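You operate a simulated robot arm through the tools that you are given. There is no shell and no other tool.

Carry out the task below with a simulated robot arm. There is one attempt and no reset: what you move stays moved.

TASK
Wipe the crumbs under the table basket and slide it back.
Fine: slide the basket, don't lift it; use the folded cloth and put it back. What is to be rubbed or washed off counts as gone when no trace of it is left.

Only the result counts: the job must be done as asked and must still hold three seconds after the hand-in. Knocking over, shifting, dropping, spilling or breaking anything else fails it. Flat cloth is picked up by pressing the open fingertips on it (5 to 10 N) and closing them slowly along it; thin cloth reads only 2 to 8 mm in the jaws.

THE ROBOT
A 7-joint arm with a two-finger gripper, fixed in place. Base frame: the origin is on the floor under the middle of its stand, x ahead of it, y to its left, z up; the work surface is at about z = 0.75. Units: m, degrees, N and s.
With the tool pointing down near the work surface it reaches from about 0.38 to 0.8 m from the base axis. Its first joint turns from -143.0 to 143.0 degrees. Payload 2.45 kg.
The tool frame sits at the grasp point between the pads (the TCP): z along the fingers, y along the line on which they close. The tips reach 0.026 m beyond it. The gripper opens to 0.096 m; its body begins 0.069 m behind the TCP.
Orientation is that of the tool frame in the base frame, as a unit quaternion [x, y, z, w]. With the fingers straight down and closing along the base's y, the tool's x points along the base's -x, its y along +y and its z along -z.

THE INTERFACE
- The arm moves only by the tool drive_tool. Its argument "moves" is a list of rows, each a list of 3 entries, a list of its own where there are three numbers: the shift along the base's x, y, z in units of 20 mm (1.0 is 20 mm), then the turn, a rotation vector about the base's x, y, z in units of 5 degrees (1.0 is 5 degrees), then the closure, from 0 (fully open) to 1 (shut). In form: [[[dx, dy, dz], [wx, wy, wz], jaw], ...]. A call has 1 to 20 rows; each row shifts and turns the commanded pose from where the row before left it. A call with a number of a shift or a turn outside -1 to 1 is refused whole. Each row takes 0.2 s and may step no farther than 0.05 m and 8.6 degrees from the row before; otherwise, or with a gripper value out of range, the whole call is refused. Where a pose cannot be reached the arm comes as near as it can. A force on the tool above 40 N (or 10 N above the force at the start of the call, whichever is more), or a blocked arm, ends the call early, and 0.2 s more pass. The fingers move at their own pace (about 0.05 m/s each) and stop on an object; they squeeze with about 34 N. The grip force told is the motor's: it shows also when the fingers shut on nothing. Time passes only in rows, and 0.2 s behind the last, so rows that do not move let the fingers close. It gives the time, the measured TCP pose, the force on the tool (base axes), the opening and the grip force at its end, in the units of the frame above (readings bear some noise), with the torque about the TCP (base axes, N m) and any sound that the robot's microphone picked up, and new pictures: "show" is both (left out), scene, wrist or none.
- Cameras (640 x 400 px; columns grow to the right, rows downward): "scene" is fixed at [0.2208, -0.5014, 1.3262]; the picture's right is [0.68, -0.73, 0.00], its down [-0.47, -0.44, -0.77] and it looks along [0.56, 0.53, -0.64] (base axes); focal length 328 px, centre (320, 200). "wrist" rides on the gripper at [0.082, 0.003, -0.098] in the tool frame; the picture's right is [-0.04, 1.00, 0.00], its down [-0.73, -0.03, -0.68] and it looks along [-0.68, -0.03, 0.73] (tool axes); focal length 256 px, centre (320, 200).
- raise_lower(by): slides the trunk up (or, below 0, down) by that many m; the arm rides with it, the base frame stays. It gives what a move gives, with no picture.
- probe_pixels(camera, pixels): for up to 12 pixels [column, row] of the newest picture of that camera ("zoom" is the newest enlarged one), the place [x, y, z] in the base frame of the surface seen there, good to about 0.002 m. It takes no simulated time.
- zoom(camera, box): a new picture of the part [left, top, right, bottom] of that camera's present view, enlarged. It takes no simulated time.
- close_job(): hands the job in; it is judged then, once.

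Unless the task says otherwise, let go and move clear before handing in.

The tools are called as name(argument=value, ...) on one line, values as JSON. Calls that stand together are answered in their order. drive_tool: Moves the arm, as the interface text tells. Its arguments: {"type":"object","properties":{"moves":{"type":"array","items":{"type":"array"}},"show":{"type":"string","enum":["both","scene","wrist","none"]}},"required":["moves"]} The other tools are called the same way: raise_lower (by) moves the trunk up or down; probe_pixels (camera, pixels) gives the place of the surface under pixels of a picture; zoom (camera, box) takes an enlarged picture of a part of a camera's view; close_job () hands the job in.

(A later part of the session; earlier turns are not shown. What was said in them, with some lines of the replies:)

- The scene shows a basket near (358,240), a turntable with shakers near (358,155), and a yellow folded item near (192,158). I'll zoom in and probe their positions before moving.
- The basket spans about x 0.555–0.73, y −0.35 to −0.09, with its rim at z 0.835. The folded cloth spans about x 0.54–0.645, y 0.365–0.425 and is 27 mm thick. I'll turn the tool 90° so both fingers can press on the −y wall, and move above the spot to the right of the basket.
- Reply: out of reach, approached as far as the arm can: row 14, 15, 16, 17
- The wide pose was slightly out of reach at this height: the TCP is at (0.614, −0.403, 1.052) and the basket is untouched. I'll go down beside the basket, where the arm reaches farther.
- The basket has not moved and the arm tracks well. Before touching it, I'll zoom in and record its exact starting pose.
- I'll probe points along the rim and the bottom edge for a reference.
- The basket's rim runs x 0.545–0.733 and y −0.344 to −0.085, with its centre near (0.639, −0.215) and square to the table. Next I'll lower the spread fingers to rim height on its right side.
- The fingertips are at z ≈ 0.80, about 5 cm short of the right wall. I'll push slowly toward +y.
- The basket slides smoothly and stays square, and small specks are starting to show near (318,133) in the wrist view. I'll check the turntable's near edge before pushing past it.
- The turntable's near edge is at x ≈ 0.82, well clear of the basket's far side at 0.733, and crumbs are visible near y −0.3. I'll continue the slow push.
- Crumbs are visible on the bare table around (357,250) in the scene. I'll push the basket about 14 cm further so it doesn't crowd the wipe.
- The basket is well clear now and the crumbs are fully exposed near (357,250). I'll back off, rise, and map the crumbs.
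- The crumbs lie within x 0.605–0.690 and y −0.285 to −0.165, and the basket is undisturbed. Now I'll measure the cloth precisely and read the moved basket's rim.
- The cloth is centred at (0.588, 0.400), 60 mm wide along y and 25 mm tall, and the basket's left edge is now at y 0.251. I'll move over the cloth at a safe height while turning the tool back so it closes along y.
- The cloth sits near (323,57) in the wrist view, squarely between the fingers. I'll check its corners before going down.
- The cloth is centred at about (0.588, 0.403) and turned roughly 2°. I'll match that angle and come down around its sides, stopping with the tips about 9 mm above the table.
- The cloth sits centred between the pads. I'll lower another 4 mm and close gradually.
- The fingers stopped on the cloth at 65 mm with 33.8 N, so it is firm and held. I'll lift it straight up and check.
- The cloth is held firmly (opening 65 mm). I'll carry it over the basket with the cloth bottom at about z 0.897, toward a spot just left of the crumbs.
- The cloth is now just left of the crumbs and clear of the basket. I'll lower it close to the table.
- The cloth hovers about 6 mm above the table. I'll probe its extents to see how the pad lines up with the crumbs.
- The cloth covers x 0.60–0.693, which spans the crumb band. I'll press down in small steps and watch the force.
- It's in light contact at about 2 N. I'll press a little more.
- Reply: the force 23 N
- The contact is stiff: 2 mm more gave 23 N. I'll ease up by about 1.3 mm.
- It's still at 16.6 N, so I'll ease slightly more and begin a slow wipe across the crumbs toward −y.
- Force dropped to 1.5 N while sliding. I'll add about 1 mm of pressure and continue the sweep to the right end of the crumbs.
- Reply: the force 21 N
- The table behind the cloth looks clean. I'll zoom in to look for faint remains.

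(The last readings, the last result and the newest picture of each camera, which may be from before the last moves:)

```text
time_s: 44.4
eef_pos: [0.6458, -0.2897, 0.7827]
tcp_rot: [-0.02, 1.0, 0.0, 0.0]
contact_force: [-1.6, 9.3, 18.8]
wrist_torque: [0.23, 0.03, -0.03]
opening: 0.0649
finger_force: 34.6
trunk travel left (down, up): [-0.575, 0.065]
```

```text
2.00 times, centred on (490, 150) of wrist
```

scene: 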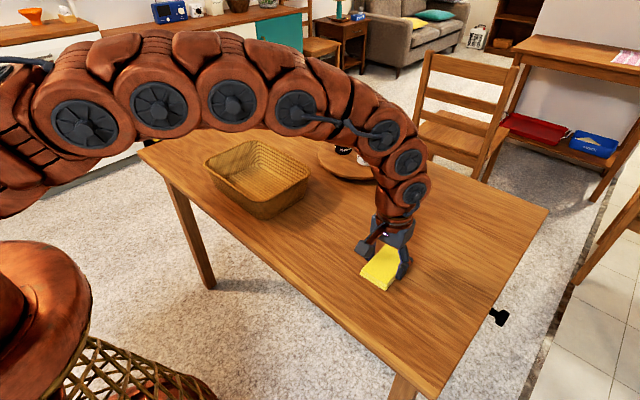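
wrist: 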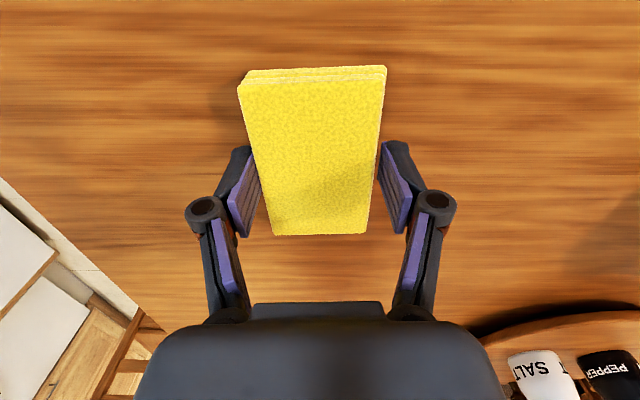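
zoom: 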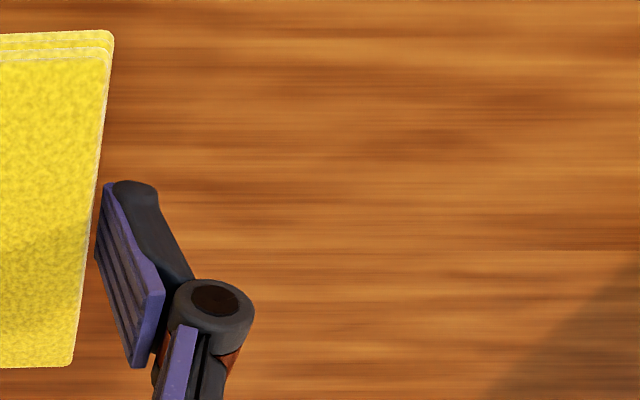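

No trace is left where the cloth passed. I'll finish the edge and make a return pass shifted 12 mm in x to cover the margins.

drive_tool(moves=[[[0, -0.5, 0.02], [0, 0, 0], 0.6], [[0, -0.5, 0], [0, 0, 0], 0.6], [[0.3, 0, 0], [0, 0, 0], 0.6], [[0.3, 0, 0], [0, 0, 0], 0.6], [[0, 0.5, 0], [0, 0, 0], 0.6], [[0, 0.5, 0], [0, 0, 0], 0.6], [[0, 0.5, 0], [0, 0, 0], 0.6], [[0, 0.5, 0], [0, 0, 0], 0.6], [[0, 0.5, 0], [0, 0, 0], 0.6], [[0, 0.5, 0], [0, 0, 0], 0.6], [[0, 0.5, 0], [0, 0, 0], 0.6], [[0, 0.5, 0], [0, 0, 0], 0.6], [[0, 0.5, 0], [0, 0, 0], 0.6], [[0, 0.5, 0], [0, 0, 0], 0.6], [[0, 0.5, 0], [0, 0, 0], 0.6], [[0, 0.5, 0], [0, 0, 0], 0.6]])

```text
time_s: 47.8
eef_pos: [0.6598, -0.1926, 0.7832]
tcp_rot: [-0.021, 1.0, 0.0, 0.0]
contact_force: [0.0, -1.3, 3.7]
wrist_torque: [-0.08, -0.14, -0.02]
opening: 0.0648
finger_force: 34.1
trunk travel left (down, up): [-0.575, 0.065]
```

scene: 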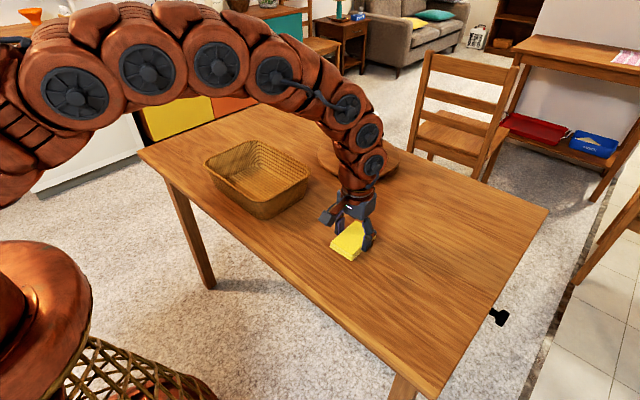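
wrist: 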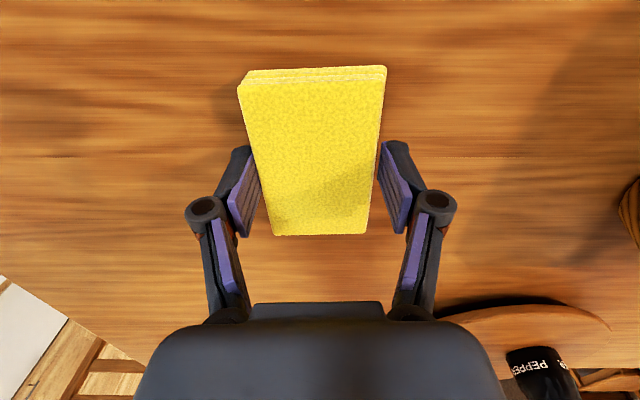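

Everything looks clean so far. I'll complete this pass and then sweep back shifted to the near-x margin.

drive_tool(moves=[[[0, 0.5, -0.03], [0, 0, 0], 0.6], [[0, 0.5, 0], [0, 0, 0], 0.6], [[0, 0.5, 0], [0, 0, 0], 0.6], [[0, 0.5, 0], [0, 0, 0], 0.6], [[-0.4, 0, 0], [0, 0, 0], 0.6], [[-0.4, 0, 0], [0, 0, 0], 0.6], [[-0.4, 0, 0], [0, 0, 0], 0.6], [[0, -0.5, 0], [0, 0, 0], 0.6], [[0, -0.5, 0], [0, 0, 0], 0.6], [[0, -0.5, 0], [0, 0, 0], 0.6], [[0, -0.5, 0], [0, 0, 0], 0.6], [[0, -0.5, 0], [0, 0, 0], 0.6], [[0, -0.5, 0], [0, 0, 0], 0.6], [[0, -0.5, 0], [0, 0, 0], 0.6], [[0, -0.5, 0], [0, 0, 0], 0.6], [[0, -0.5, 0], [0, 0, 0], 0.6], [[0, -0.5, 0], [0, 0, 0], 0.6], [[0, -0.5, 0], [0, 0, 0], 0.6], [[0, -0.5, 0], [0, 0, 0], 0.6], [[0, -0.5, 0], [0, 0, 0], 0.6]], show="none")

drive_tool(moves=[[[0, -0.5, 0], [0, 0, 0], 0.6], [[0, -0.5, 0], [0, 0, 0], 0.6], [[0, 0, 0.3], [0, 0, 0], 0.6], [[0, 0, 1], [0, 0, 0], 0.6], [[0, 0, 1], [0, 0, 0], 0.6], [[0, 0, 1], [0, 0, 0], 0.6], [[0, 0, 1], [0, 0, 0], 0.6], [[0, 0, 1], [0, 0, 0], 0.6], [[0, 0, 1], [0, 0, 0], 0.6], [[0, 0, 1], [0, 0, 0], 0.6], [[0, 0, 0.5], [0, 0, 0], 0.6]])

```text
time_s: 52.0
eef_pos: [0.6339, -0.2827, 0.783]
tcp_rot: [-0.019, 1.0, -0.001, -0.001]
contact_force: [-0.5, 5.8, 12.9]
wrist_torque: [0.19, -0.02, -0.07]
opening: 0.0652
finger_force: 33.4
trunk travel left (down, up): [-0.575, 0.065]
```

```text
time_s: 54.4
eef_pos: [0.6355, -0.3016, 0.9395]
tcp_rot: [-0.02, 1.0, 0.0, 0.0]
contact_force: [0.3, 0.2, -0.7]
wrist_torque: [-0.02, 0.0, 0.0]
opening: 0.0649
finger_force: 34.2
trunk travel left (down, up): [-0.575, 0.065]
```

scene: 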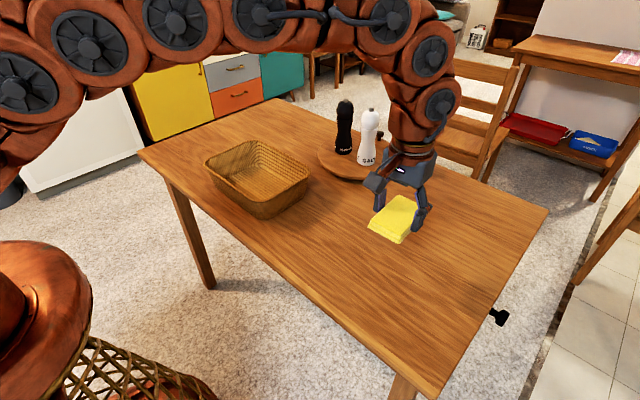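
wrist: 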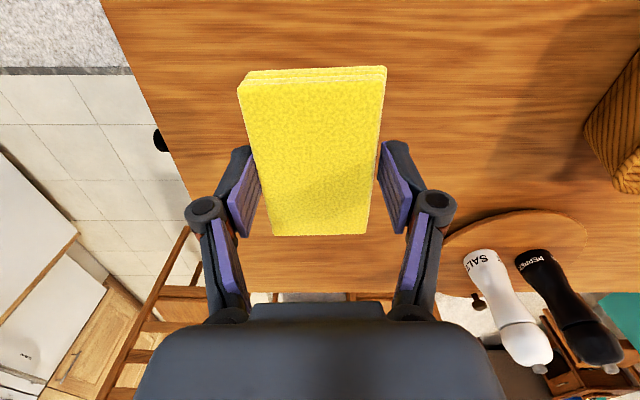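

The cloth is lifted clear. I'll carry it back over the basket and inspect the wiped area once the arm is out of the way.

drive_tool(moves=[[[0, 0.5, 0], [0, 0, 0], 0.6], [[0, 1, 0], [0, 0, 0], 0.6], [[0, 1, 0], [0, 0, 0], 0.6], [[0, 1, 0], [0, 0, 0], 0.6], [[-0.1, 1, 0], [0, 0, 0], 0.6], [[-0.1, 1, 0], [0, 0, 0], 0.6], [[-0.1, 1, 0], [0, 0, 0], 0.6], [[-0.1, 1, 0], [0, 0, 0], 0.6], [[-0.1, 1, 0], [0, 0, 0], 0.6], [[-0.1, 1, 0], [0, 0, 0], 0.6], [[-0.1, 1, 0], [0, 0, 0], 0.6], [[-0.1, 1, 0], [0, 0, 0], 0.6], [[-0.1, 1, 0], [0, 0, 0], 0.6], [[-0.1, 1, 0], [0, 0, 0], 0.6], [[-0.1, 1, 0], [0, 0, 0], 0.6], [[-0.1, 1, 0], [0, 0, 0], 0.6], [[-0.1, 1, 0], [0, 0, 0], 0.6], [[-0.1, 1, 0], [0, 0, 0], 0.6], [[-0.1, 1, 0], [0, 0, 0], 0.6], [[-0.1, 1, 0], [0, 0, 0], 0.6]])

zoom(camera="scene", box=[310, 210, 406, 270])

zoom(camera="scene", box=[280, 190, 472, 310])

```text
time_s: 58.6
eef_pos: [0.6029, 0.0873, 0.9388]
tcp_rot: [-0.02, 1.0, -0.001, 0.0]
contact_force: [0.9, -0.1, 0.5]
wrist_torque: [-0.01, 0.01, 0.0]
opening: 0.0649
finger_force: 33.7
trunk travel left (down, up): [-0.575, 0.065]
```

scene: 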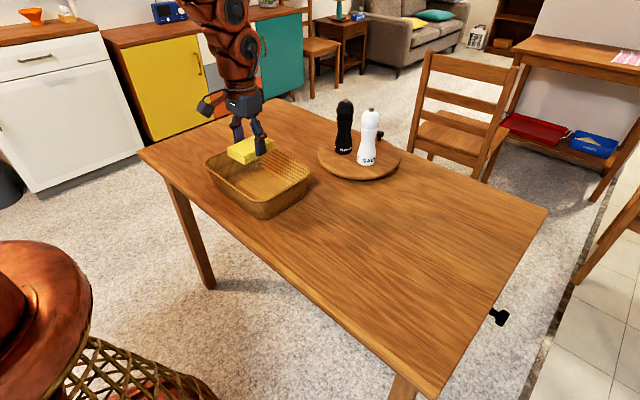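
wrist: 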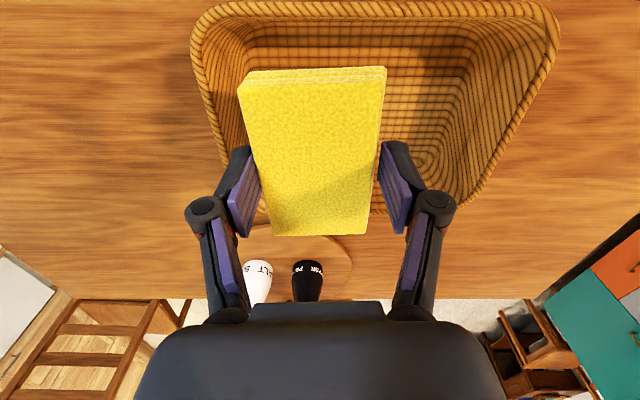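

```text
6.67 times, centred on (358, 240) of scene
```

zoom: 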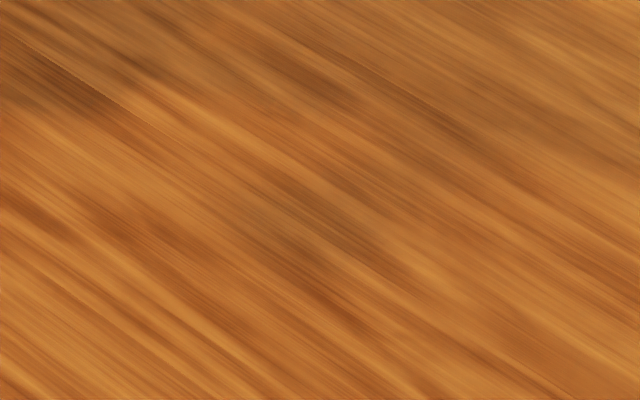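

```text
3.33 times, centred on (376, 250) of scene
```

zoom: 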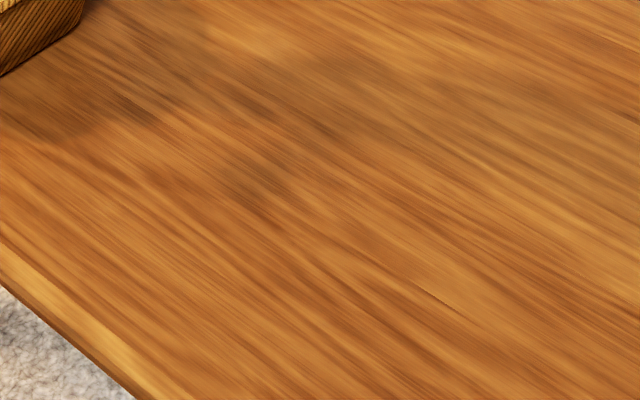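

The wiped area is spotless in both zooms. I'll carry the cloth back above its original spot at (0.5876, 0.4045).

drive_tool(moves=[[[-0.05, 1, 0], [0, 0, 0], 0.6], [[-0.05, 1, 0], [0, 0, 0], 0.6], [[-0.05, 1, 0], [0, 0, 0], 0.6], [[-0.05, 1, 0], [0, 0, 0], 0.6], [[-0.05, 1, 0], [0, 0, 0], 0.6], [[-0.05, 1, 0], [0, 0, 0], 0.6], [[-0.05, 1, 0], [0, 0, 0], 0.6], [[-0.05, 1, 0], [0, 0, 0], 0.6], [[-0.05, 1, 0], [0, 0, 0], 0.6], [[-0.05, 1, 0], [0, 0, 0], 0.6], [[-0.05, 1, 0], [0, 0, 0], 0.6], [[-0.05, 1, 0], [0, 0, 0], 0.6], [[-0.05, 1, 0], [0, 0, 0], 0.6], [[-0.05, 1, 0], [0, 0, 0], 0.6], [[-0.05, 1, 0], [0, 0, 0], 0.6], [[0, 0.85, 0], [0, 0, 0], 0.6], [[0, 0, 0], [0, 0, 0], 0.6]])

```text
time_s: 62.2
eef_pos: [0.5884, 0.4052, 0.9389]
tcp_rot: [-0.02, 1.0, 0.0, 0.0]
contact_force: [0.4, 0.6, -0.9]
wrist_torque: [-0.01, -0.03, 0.01]
opening: 0.065
finger_force: 33.6
trunk travel left (down, up): [-0.575, 0.065]
```

scene: 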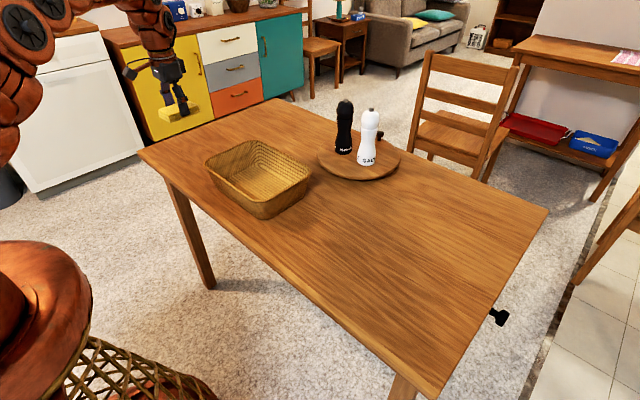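
wrist: 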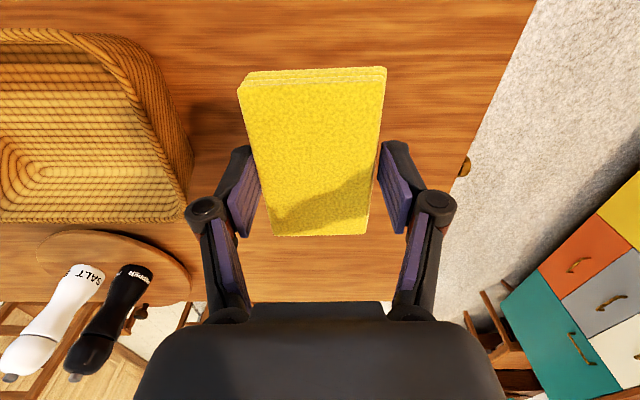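

The cloth is aligned above its original spot. I'll lower it to just above the table.

drive_tool(moves=[[[0, 0, -1], [0, 0, 0], 0.6], [[0, 0, -1], [0, 0, 0], 0.6], [[0, 0, -1], [0, 0, 0], 0.6], [[0, 0, -1], [0, 0, 0], 0.6], [[0, 0, -1], [0, 0, 0], 0.6], [[0, 0, -1], [0, 0, 0], 0.6], [[0, 0, -0.8], [0, 0, 0], 0.6], [[0, 0, -0.5], [0, 0, 0], 0.6], [[0, 0, -0.25], [0, 0, 0], 0.6], [[0, 0, -0.1], [0, 0, 0], 0.6], [[0, 0, 0], [0, 0, 0], 0.6]])

```text
time_s: 64.6
eef_pos: [0.5885, 0.4057, 0.784]
tcp_rot: [-0.02, 1.0, 0.0, 0.0]
contact_force: [-0.9, 0.5, -0.7]
wrist_torque: [0.01, 0.0, -0.02]
opening: 0.0649
finger_force: 33.9
trunk travel left (down, up): [-0.575, 0.065]
```

scene: 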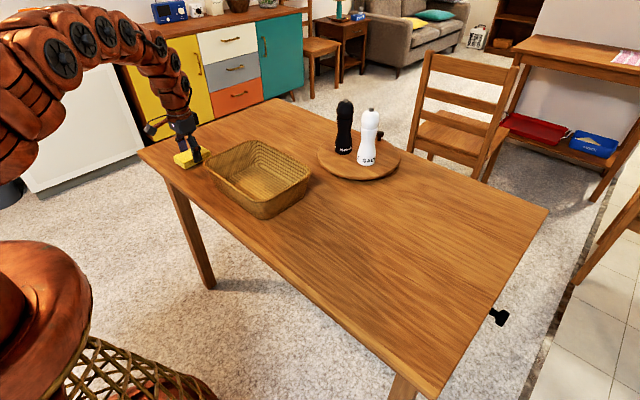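
wrist: 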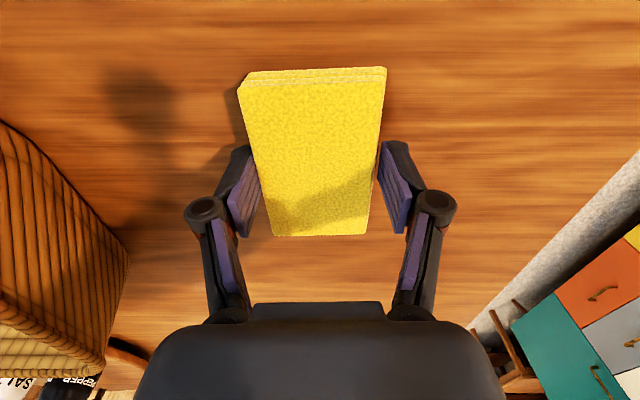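

No contact yet at z 0.784. I'll lower in very small steps until it touches.

drive_tool(moves=[[[0, 0, -0.06], [0, 0, 0], 0.6], [[0, 0, 0], [0, 0, 0], 0.6]], show="none")

```text
time_s: 65.2
eef_pos: [0.5881, 0.4056, 0.7839]
tcp_rot: [-0.02, 1.0, -0.001, 0.001]
contact_force: [0.2, 0.2, -0.3]
wrist_torque: [0.03, 0.02, 0.0]
opening: 0.0653
finger_force: 33.8
trunk travel left (down, up): [-0.575, 0.065]
```

drive_tool(moves=[[[0, 0, -0.05], [0, 0, 0], 0.6], [[0, 0, 0], [0, 0, 0], 0.6]], show="none")

```text
time_s: 65.8
eef_pos: [0.5868, 0.4068, 0.7817]
tcp_rot: [-0.021, 1.0, 0.0, 0.0]
contact_force: [-0.2, 0.0, 0.4]
wrist_torque: [-0.01, 0.04, 0.03]
opening: 0.0652
finger_force: 33.7
trunk travel left (down, up): [-0.575, 0.065]
```

Still no clear contact, as the cloth may have slipped up a millimetre in the jaws during wiping. I'll continue down gently.

drive_tool(moves=[[[0, -0.05, -0.05], [0, 0, 0], 0.6], [[0, 0, 0], [0, 0, 0], 0.6]], show="none")

```text
time_s: 66.4
eef_pos: [0.5879, 0.4043, 0.7831]
tcp_rot: [-0.02, 1.0, 0.0, 0.001]
contact_force: [-0.7, 2.9, 6.0]
wrist_torque: [-0.06, 0.16, -0.06]
opening: 0.0649
finger_force: 34.4
trunk travel left (down, up): [-0.575, 0.065]
```

The cloth now rests on the table at 6 N. I'll open the fingers and rise straight up.

drive_tool(moves=[[[0, 0, 0], [0, 0, 0], 0.32], [[0, 0, 0], [0, 0, 0], 0.25], [[0, 0, 0], [0, 0, 0], 0.12], [[0, 0, 0], [0, 0, 0], 0], [[0, 0, 0], [0, 0, 0], 0], [[0, 0, 0], [0, 0, 0], 0], [[0, 0, 0.3], [0, 0, 0], 0], [[0, 0, 0.7], [0, 0, 0], 0], [[0, 0, 1], [0, 0, 0], 0], [[0, 0, 1], [0, 0, 0], 0], [[0, 0, 1], [0, 0, 0], 0], [[0, 0, 1], [0, 0, 0], 0], [[0, 0, 1], [0, 0, 0], 0], [[0, 0, 1], [0, 0, 0], 0], [[0, 0, 1], [0, 0, 0], 0]])

zoom(camera="scene", box=[160, 130, 320, 230])

```text
time_s: 69.6
eef_pos: [0.587, 0.4059, 0.9428]
tcp_rot: [-0.02, 1.0, 0.0, 0.0]
contact_force: [0.0, -0.9, -0.1]
wrist_torque: [0.02, 0.0, -0.01]
opening: 0.0961
finger_force: 0.0
trunk travel left (down, up): [-0.575, 0.065]
```

scene: 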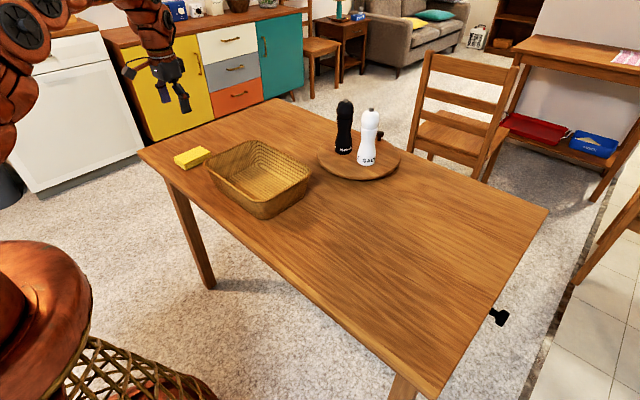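
wrist: 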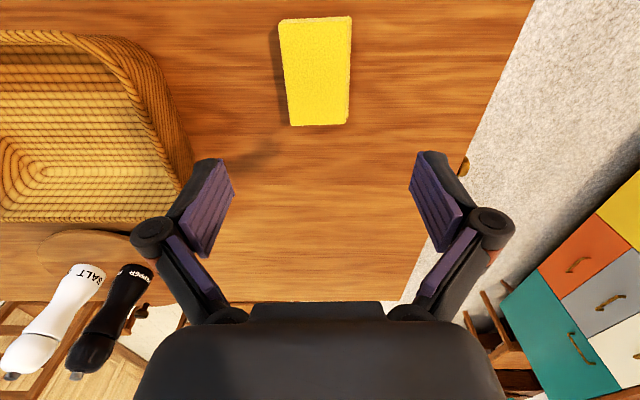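

```text
4.00 times, centred on (240, 180) of scene
```

zoom: 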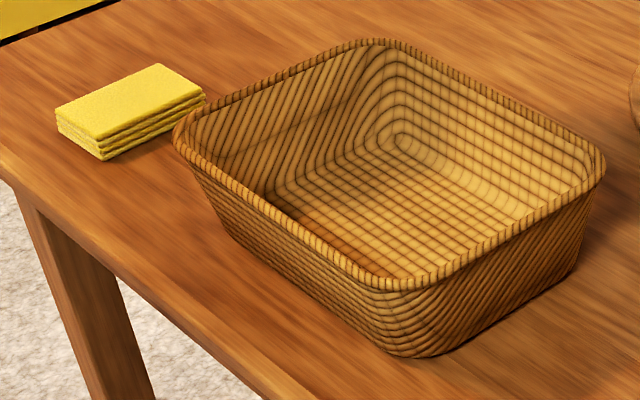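

The cloth is back on the table, flat. I'll check its new position against the original.

probe_pixels(camera="zoom", pixels=[[60, 109], [157, 68], [200, 98], [103, 137], [104, 158], [130, 100]])

probe_pixels(camera="wrist", pixels=[[282, 23], [348, 19], [292, 121], [344, 119], [316, 70]])

```text
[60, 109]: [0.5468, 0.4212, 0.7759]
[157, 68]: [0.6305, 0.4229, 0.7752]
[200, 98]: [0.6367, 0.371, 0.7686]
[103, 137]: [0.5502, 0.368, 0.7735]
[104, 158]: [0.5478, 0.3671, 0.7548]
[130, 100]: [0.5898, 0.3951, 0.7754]
```

```text
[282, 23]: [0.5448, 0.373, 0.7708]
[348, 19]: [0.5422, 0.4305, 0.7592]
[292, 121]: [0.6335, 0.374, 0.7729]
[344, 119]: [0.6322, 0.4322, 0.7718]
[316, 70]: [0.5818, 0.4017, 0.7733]
```

The cloth is within about 3 mm of its original place. Now I'll turn the tool so it closes along x with the camera on the +y side, and move above the gap between the basket and the cloth.

drive_tool(moves=[[[0.14, -0.25, 0], [0, 0, -0.97], 0], [[0.14, -0.25, 0], [0, 0, -0.97], 0], [[0.14, -0.25, 0], [0, 0, -0.97], 0], [[0.14, -0.25, 0], [0, 0, -0.97], 0], [[0.14, -0.25, 0], [0, 0, -0.97], 0], [[0.14, -0.25, 0], [0, 0, -0.97], 0], [[0.14, -0.25, 0], [0, 0, -0.97], 0], [[0.14, -0.25, 0], [0, 0, -0.97], 0], [[0.14, -0.25, 0], [0, 0, -0.97], 0], [[0.14, -0.25, 0], [0, 0, -0.97], 0], [[0.14, -0.25, 0], [0, 0, -0.97], 0], [[0.14, -0.25, 0], [0, 0, -0.97], 0], [[0.14, -0.25, 0], [0, 0, -0.97], 0], [[0.14, -0.25, 0], [0, 0, -0.97], 0], [[0.14, -0.25, 0], [0, 0, -0.97], 0], [[0.14, -0.25, 0], [0, 0, -0.97], 0], [[0.14, -0.25, 0], [0, 0, -0.97], 0], [[0.14, -0.25, 0], [0, 0, -0.97], 0], [[0.08, -0.25, 0], [0, 0, -0.98], 0], [[0, 0, 0], [0, 0, 0], 0]])

```text
time_s: 73.8
eef_pos: [0.6405, 0.3093, 0.9404]
tcp_rot: [0.707, 0.707, 0.0, 0.0]
contact_force: [0.1, 0.7, -0.6]
wrist_torque: [0.01, 0.03, 0.0]
opening: 0.0961
finger_force: 0.1
trunk travel left (down, up): [-0.575, 0.065]
```

scene: 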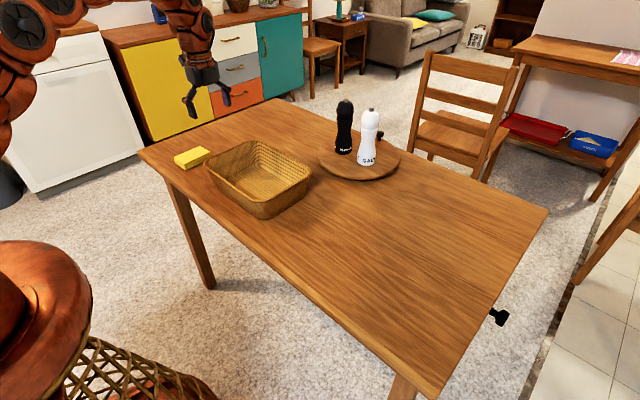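
wrist: 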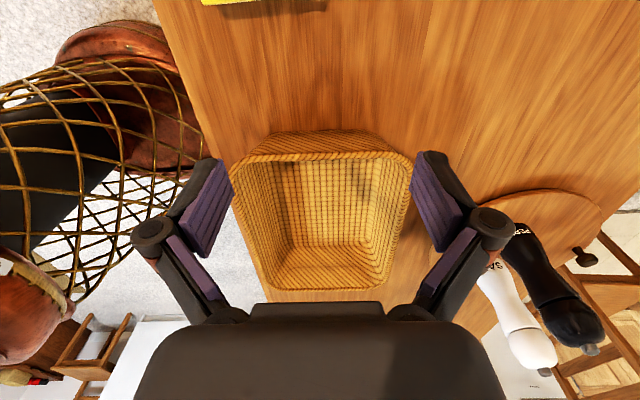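

The tool is aligned and about 6 cm left of the basket's rim. I'll lower to rim height, staying above the cloth.

drive_tool(moves=[[[0, 0, -1], [0, 0, 0], 0], [[0, 0, -1], [0, 0, 0], 0], [[0, 0, -1], [0, 0, 0], 0], [[0, 0, -1], [0, 0, 0], 0], [[-0.05, 0, -1], [0, 0, 0], 0], [[0, 0, -0.8], [0, 0, 0], 0], [[0, 0, 0], [0, 0, 0], 0]])

```text
time_s: 75.4
eef_pos: [0.6392, 0.3083, 0.8262]
tcp_rot: [0.707, 0.708, 0.0, 0.0]
contact_force: [0.1, 0.7, -0.2]
wrist_torque: [0.01, -0.02, 0.02]
opening: 0.0962
finger_force: 0.1
trunk travel left (down, up): [-0.575, 0.065]
```

scene: 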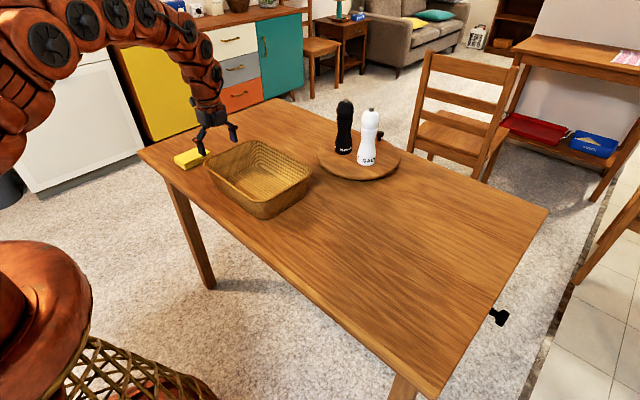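
wrist: 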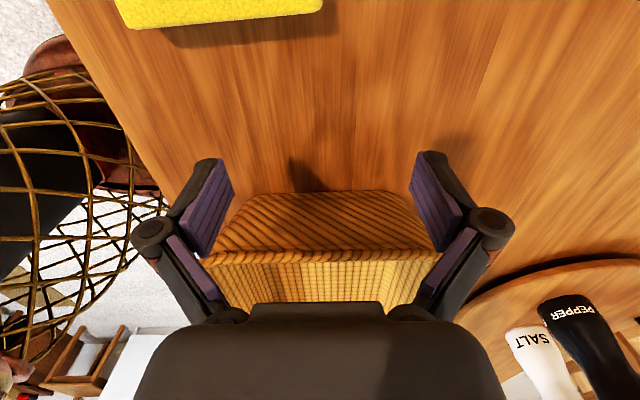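

The fingers are clear of the cloth (top centre of the wrist view) and facing the basket's left wall. I'll push it slowly back toward −y.

drive_tool(moves=[[[0, -0.5, 0], [0, 0, 0], 0], [[0, -0.5, 0], [0, 0, 0], 0], [[0, -0.5, 0], [0, 0, 0], 0], [[0, -0.4, 0], [0, 0, 0], 0], [[0, -0.3, 0], [0, 0, 0], 0], [[0, -0.3, 0], [0, 0, 0], 0], [[0, -0.3, 0], [0, 0, 0], 0], [[0, -0.4, 0], [0, 0, 0], 0], [[0, -0.5, 0], [0, 0, 0], 0], [[0, -0.5, 0], [0, 0, 0], 0], [[0, -0.5, 0], [0, 0, 0], 0], [[0, -0.5, 0], [0, 0, 0], 0], [[0, -0.5, 0], [0, 0, 0], 0], [[0, -0.5, 0], [0, 0, 0], 0], [[0, -0.5, 0], [0, 0, 0], 0], [[0, -0.4, 0], [0, 0, 0], 0]])

```text
time_s: 78.8
eef_pos: [0.6395, 0.168, 0.8258]
tcp_rot: [0.707, 0.708, 0.0, 0.0]
contact_force: [-0.8, 0.4, -0.1]
wrist_torque: [-0.01, 0.0, 0.0]
opening: 0.0959
finger_force: 0.2
trunk travel left (down, up): [-0.575, 0.065]
```

scene: 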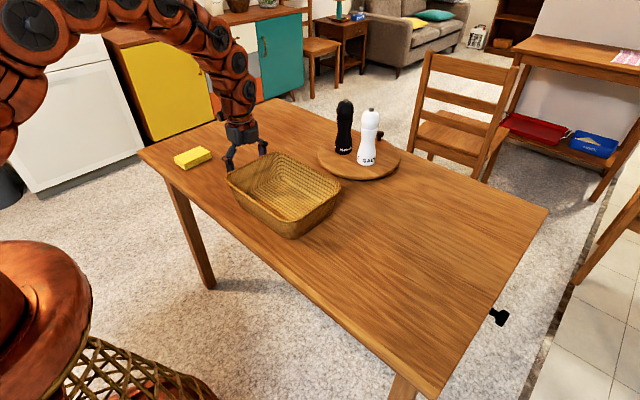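
wrist: 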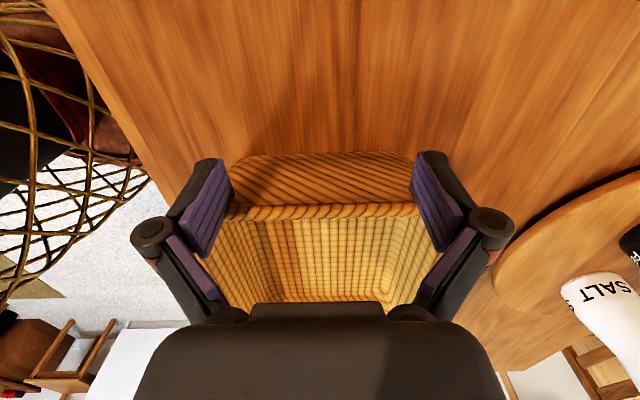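

The basket is sliding back evenly. I'll keep pushing toward TCP y ≈ −0.03.

drive_tool(moves=[[[0, -0.4, 0], [0, 0, 0], 0], [[0, -0.5, 0], [0, 0, 0], 0], [[0, -0.5, 0], [0, 0, 0], 0], [[0, -0.5, 0], [0, 0, 0], 0], [[0, -0.5, 0], [0, 0, 0], 0], [[0, -0.5, 0], [0, 0, 0], 0], [[0, -0.5, 0], [0, 0, 0], 0], [[0, -0.5, 0], [0, 0, 0], 0], [[0, -0.5, 0], [0, 0, 0], 0], [[0, -0.5, 0], [0, 0, 0], 0], [[0, -0.5, 0], [0, 0, 0], 0], [[0, -0.5, 0], [0, 0, 0], 0], [[0, -0.5, 0], [0, 0, 0], 0], [[0, -0.5, 0], [0, 0, 0], 0], [[0, -0.5, 0], [0, 0, 0], 0], [[0, -0.5, 0], [0, 0, 0], 0], [[0, -0.5, 0], [0, 0, 0], 0], [[0, -0.5, 0], [0, 0, 0], 0], [[0, -0.5, 0], [0, 0, 0], 0], [[0, -0.4, 0], [0, 0, 0], 0]])

zoom(camera="scene", box=[250, 160, 426, 300])

```text
time_s: 83.0
eef_pos: [0.6388, -0.0298, 0.8261]
tcp_rot: [0.707, 0.707, 0.0, -0.001]
contact_force: [1.1, 0.7, 0.3]
wrist_torque: [0.05, 0.02, -0.04]
opening: 0.096
finger_force: 0.0
trunk travel left (down, up): [-0.575, 0.065]
```

scene: 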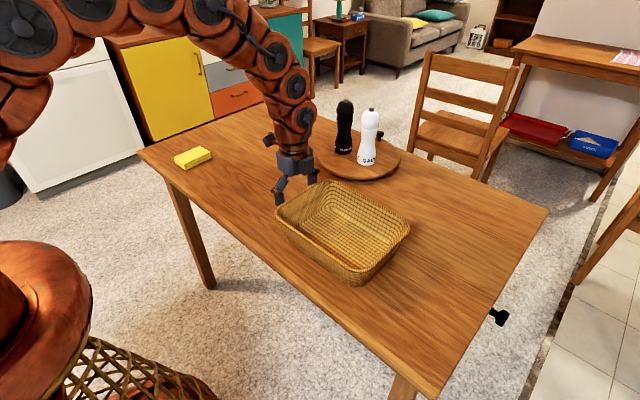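
wrist: 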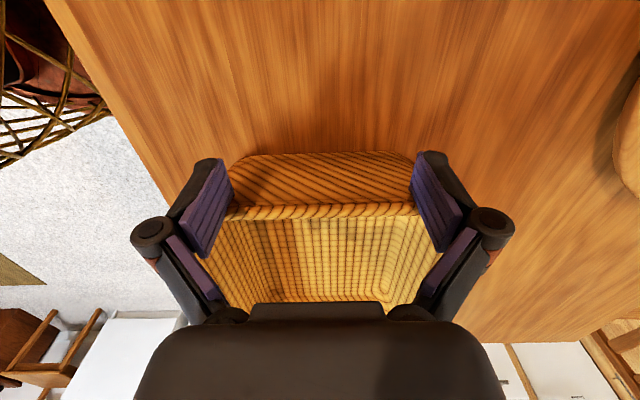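

```text
2.86 times, centred on (338, 230) of scene
```

zoom: 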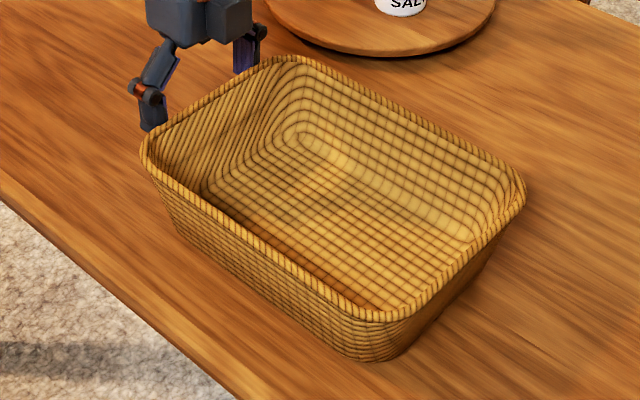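

probe_pixels(camera="zoom", pixels=[[200, 206], [260, 246], [330, 290], [432, 290], [480, 245], [360, 84], [440, 130], [180, 115], [235, 78], [510, 215]])

```text
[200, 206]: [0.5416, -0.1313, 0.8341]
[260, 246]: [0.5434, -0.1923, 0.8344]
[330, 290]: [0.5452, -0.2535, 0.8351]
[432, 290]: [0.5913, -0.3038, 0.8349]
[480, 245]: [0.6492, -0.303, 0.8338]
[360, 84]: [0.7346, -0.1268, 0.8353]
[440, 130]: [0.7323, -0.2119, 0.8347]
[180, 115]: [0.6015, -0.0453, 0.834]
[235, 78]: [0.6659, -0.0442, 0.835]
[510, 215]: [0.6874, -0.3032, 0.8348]
```

The right rim is at y −0.3035 against the original −0.342, and the basket is still square with x unchanged. I'll push about 38 mm more, slowly.

drive_tool(moves=[[[0, -0.3, 0], [0, 0, 0], 0], [[0, -0.4, 0], [0, 0, 0], 0], [[0, -0.4, 0], [0, 0, 0], 0], [[0, -0.4, 0], [0, 0, 0], 0], [[0, -0.3, 0], [0, 0, 0], 0], [[0, -0.1, 0], [0, 0, 0], 0], [[0, 0, 0], [0, 0, 0], 0]])

zoom(camera="scene", box=[270, 170, 446, 310])

probe_pixels(camera="zoom", pixels=[[180, 197], [240, 242], [310, 290], [360, 322], [420, 300], [470, 245], [350, 86], [430, 130], [160, 108], [512, 205], [125, 145], [380, 324]])

```text
time_s: 84.6
eef_pos: [0.6392, -0.0671, 0.8262]
tcp_rot: [0.707, 0.708, 0.0, -0.001]
contact_force: [-0.6, -0.2, -0.4]
wrist_torque: [0.0, -0.03, -0.01]
opening: 0.0958
finger_force: 0.0
trunk travel left (down, up): [-0.575, 0.065]
```

scene: 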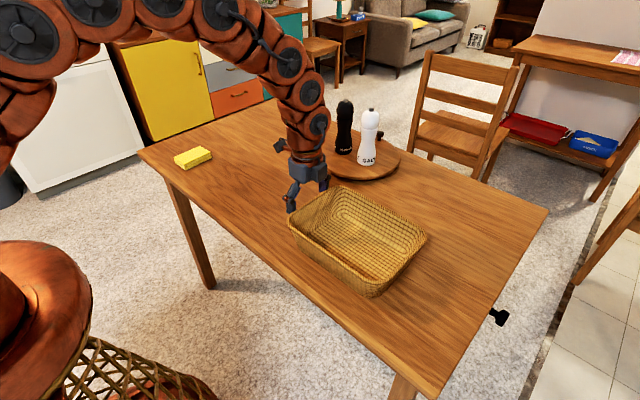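
wrist: 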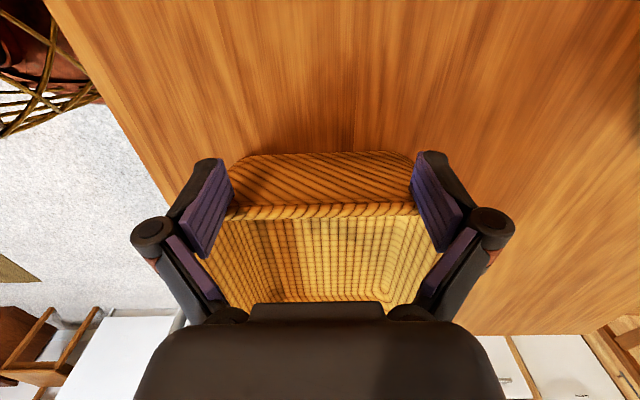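

```text
2.86 times, centred on (358, 240) of scene
```

zoom: 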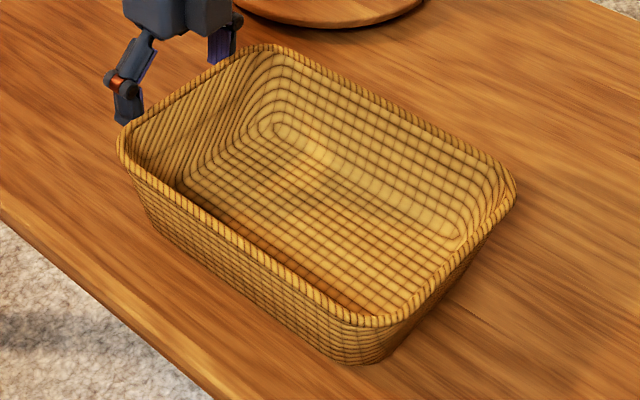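

```text
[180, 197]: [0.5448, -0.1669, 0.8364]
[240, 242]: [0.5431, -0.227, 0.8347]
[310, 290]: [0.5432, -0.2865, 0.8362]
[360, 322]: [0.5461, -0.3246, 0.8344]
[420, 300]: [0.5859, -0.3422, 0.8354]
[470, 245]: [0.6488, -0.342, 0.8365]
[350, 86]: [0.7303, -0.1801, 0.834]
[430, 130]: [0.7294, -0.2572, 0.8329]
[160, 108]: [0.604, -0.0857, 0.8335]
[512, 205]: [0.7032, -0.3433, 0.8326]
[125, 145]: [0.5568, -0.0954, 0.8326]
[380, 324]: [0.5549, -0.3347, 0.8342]
```

The basket is within about 3 mm of its original place, slightly short on the +y side. I'll nudge it 3 mm more and then back away.

drive_tool(moves=[[[0, -0.08, 0], [0, 0, 0], 0], [[0, -0.07, 0], [0, 0, 0], 0], [[0, 0, 0], [0, 0, 0], 0], [[0, 0.4, 0], [0, 0, 0], 0], [[0, 0.7, 0], [0, 0, 0], 0], [[0, 1, 0], [0, 0, 0], 0], [[0, 0.5, 0.7], [0, 0, 0], 0], [[0, 0, 1], [0, 0, 0], 0], [[0, 0, 1], [0, 0, 0], 0], [[0, 0, 1], [0, 0, 0], 0], [[0, 0, 1], [0, 0, 0], 0], [[0, 0, 1], [0, 0, 0], 0], [[0, 0, 1], [0, 0, 0], 0], [[0, 0, 1], [0, 0, 0], 0]])

zoom(camera="scene", box=[270, 170, 446, 310])

```text
time_s: 87.6
eef_pos: [0.6391, -0.017, 0.9807]
tcp_rot: [0.707, 0.707, 0.0, -0.001]
contact_force: [-0.2, -0.3, -0.6]
wrist_torque: [0.01, 0.02, -0.04]
opening: 0.0958
finger_force: 0.0
trunk travel left (down, up): [-0.575, 0.065]
```

scene: 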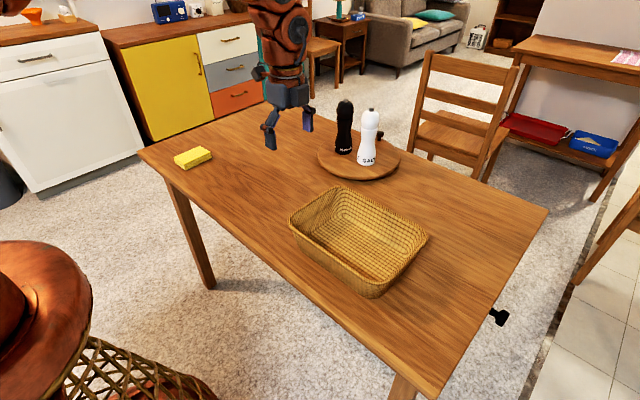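
wrist: 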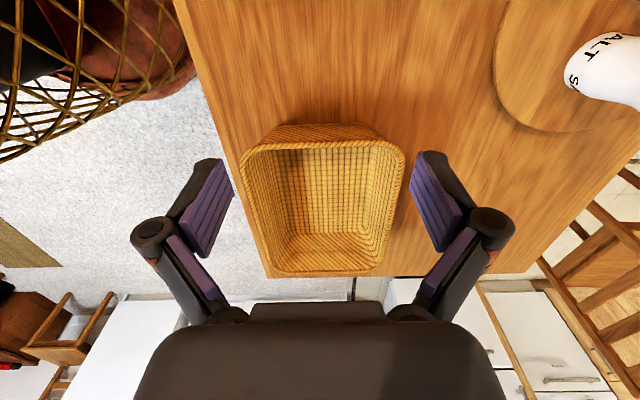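

```text
2.86 times, centred on (358, 240) of scene
```

zoom: 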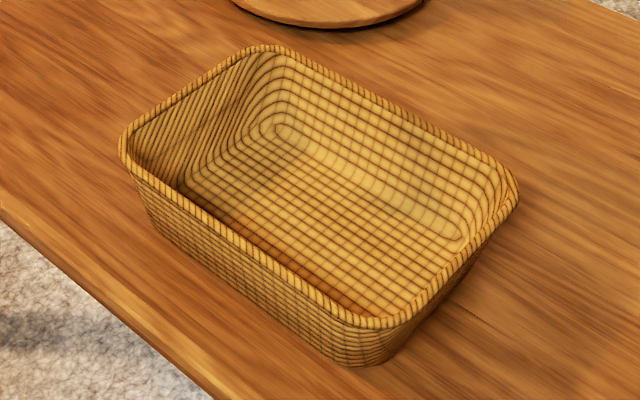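

The basket's outline now matches its starting view to within a pixel or so. I'll check the table where the basket travelled and was parked for stray crumbs, and check that the cloth and shakers are undisturbed.

zoom(camera="scene", box=[150, 110, 342, 230])

zoom(camera="scene", box=[370, 180, 530, 360])

zoom(camera="wrist", box=[200, 0, 520, 200])

zoom(camera="scene", box=[300, 80, 420, 190])

```text
3.33 times, centred on (246, 170) of scene
```

zoom: 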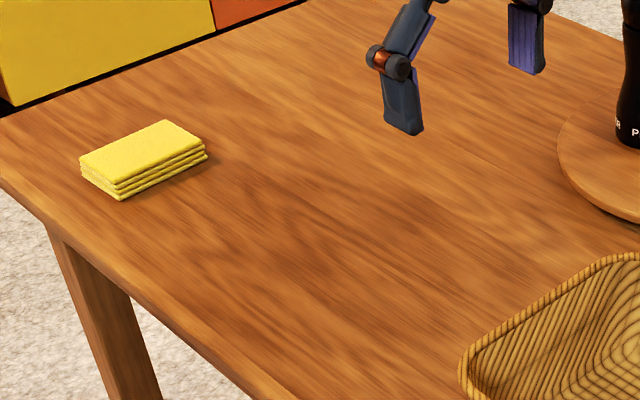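

```text
2.22 times, centred on (450, 270) of scene
```

zoom: 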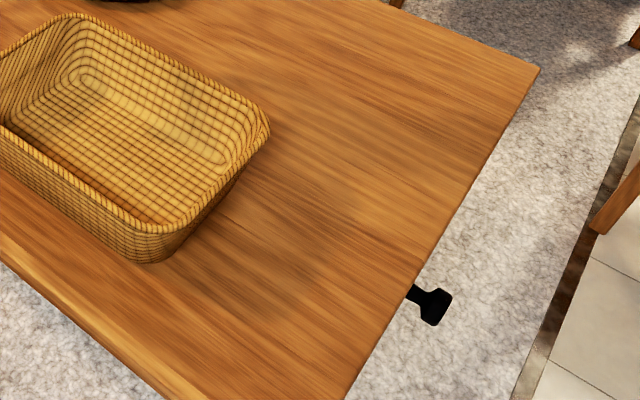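

```text
2.00 times, centred on (360, 100) of wrist
```

zoom: 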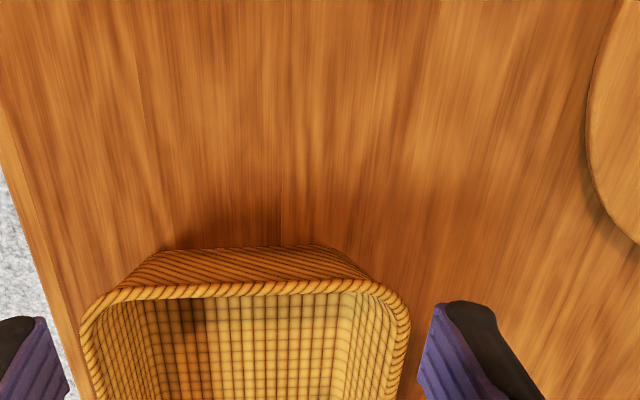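

```text
3.64 times, centred on (360, 135) of scene
```

zoom: 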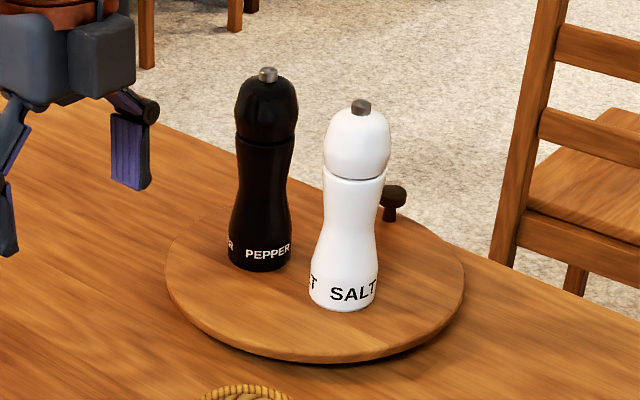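

The whole table is clean. The basket is back to within about 2 mm, the cloth is flat within about 3 mm of its old place, the shakers are untouched, and the gripper is open and clear. I'll hand in the job.

close_job()

```text
The job is handed in.
```

The crumbs under the basket are wiped away, and both the basket and the cloth are back where they started. I have handed the job in, but no verdict has come back yet.

- **Crumbs:** I wiped the area with the folded cloth in three overlapping passes. Zoomed pictures of the wiped area, taken before the basket went back, showed no trace. After the return I found no stray crumbs where the basket had been parked or on the visible table.
- **Basket:** It was pushed along the table the whole way and never gripped or lifted. It ended within about 2 mm of its original position and still square to the table.
- **Cloth:** It lies flat within about 3–5 mm of its original spot.
- **Everything else:** The salt and pepper shakers and their turntable were not touched. The gripper was open and clear when I handed in.
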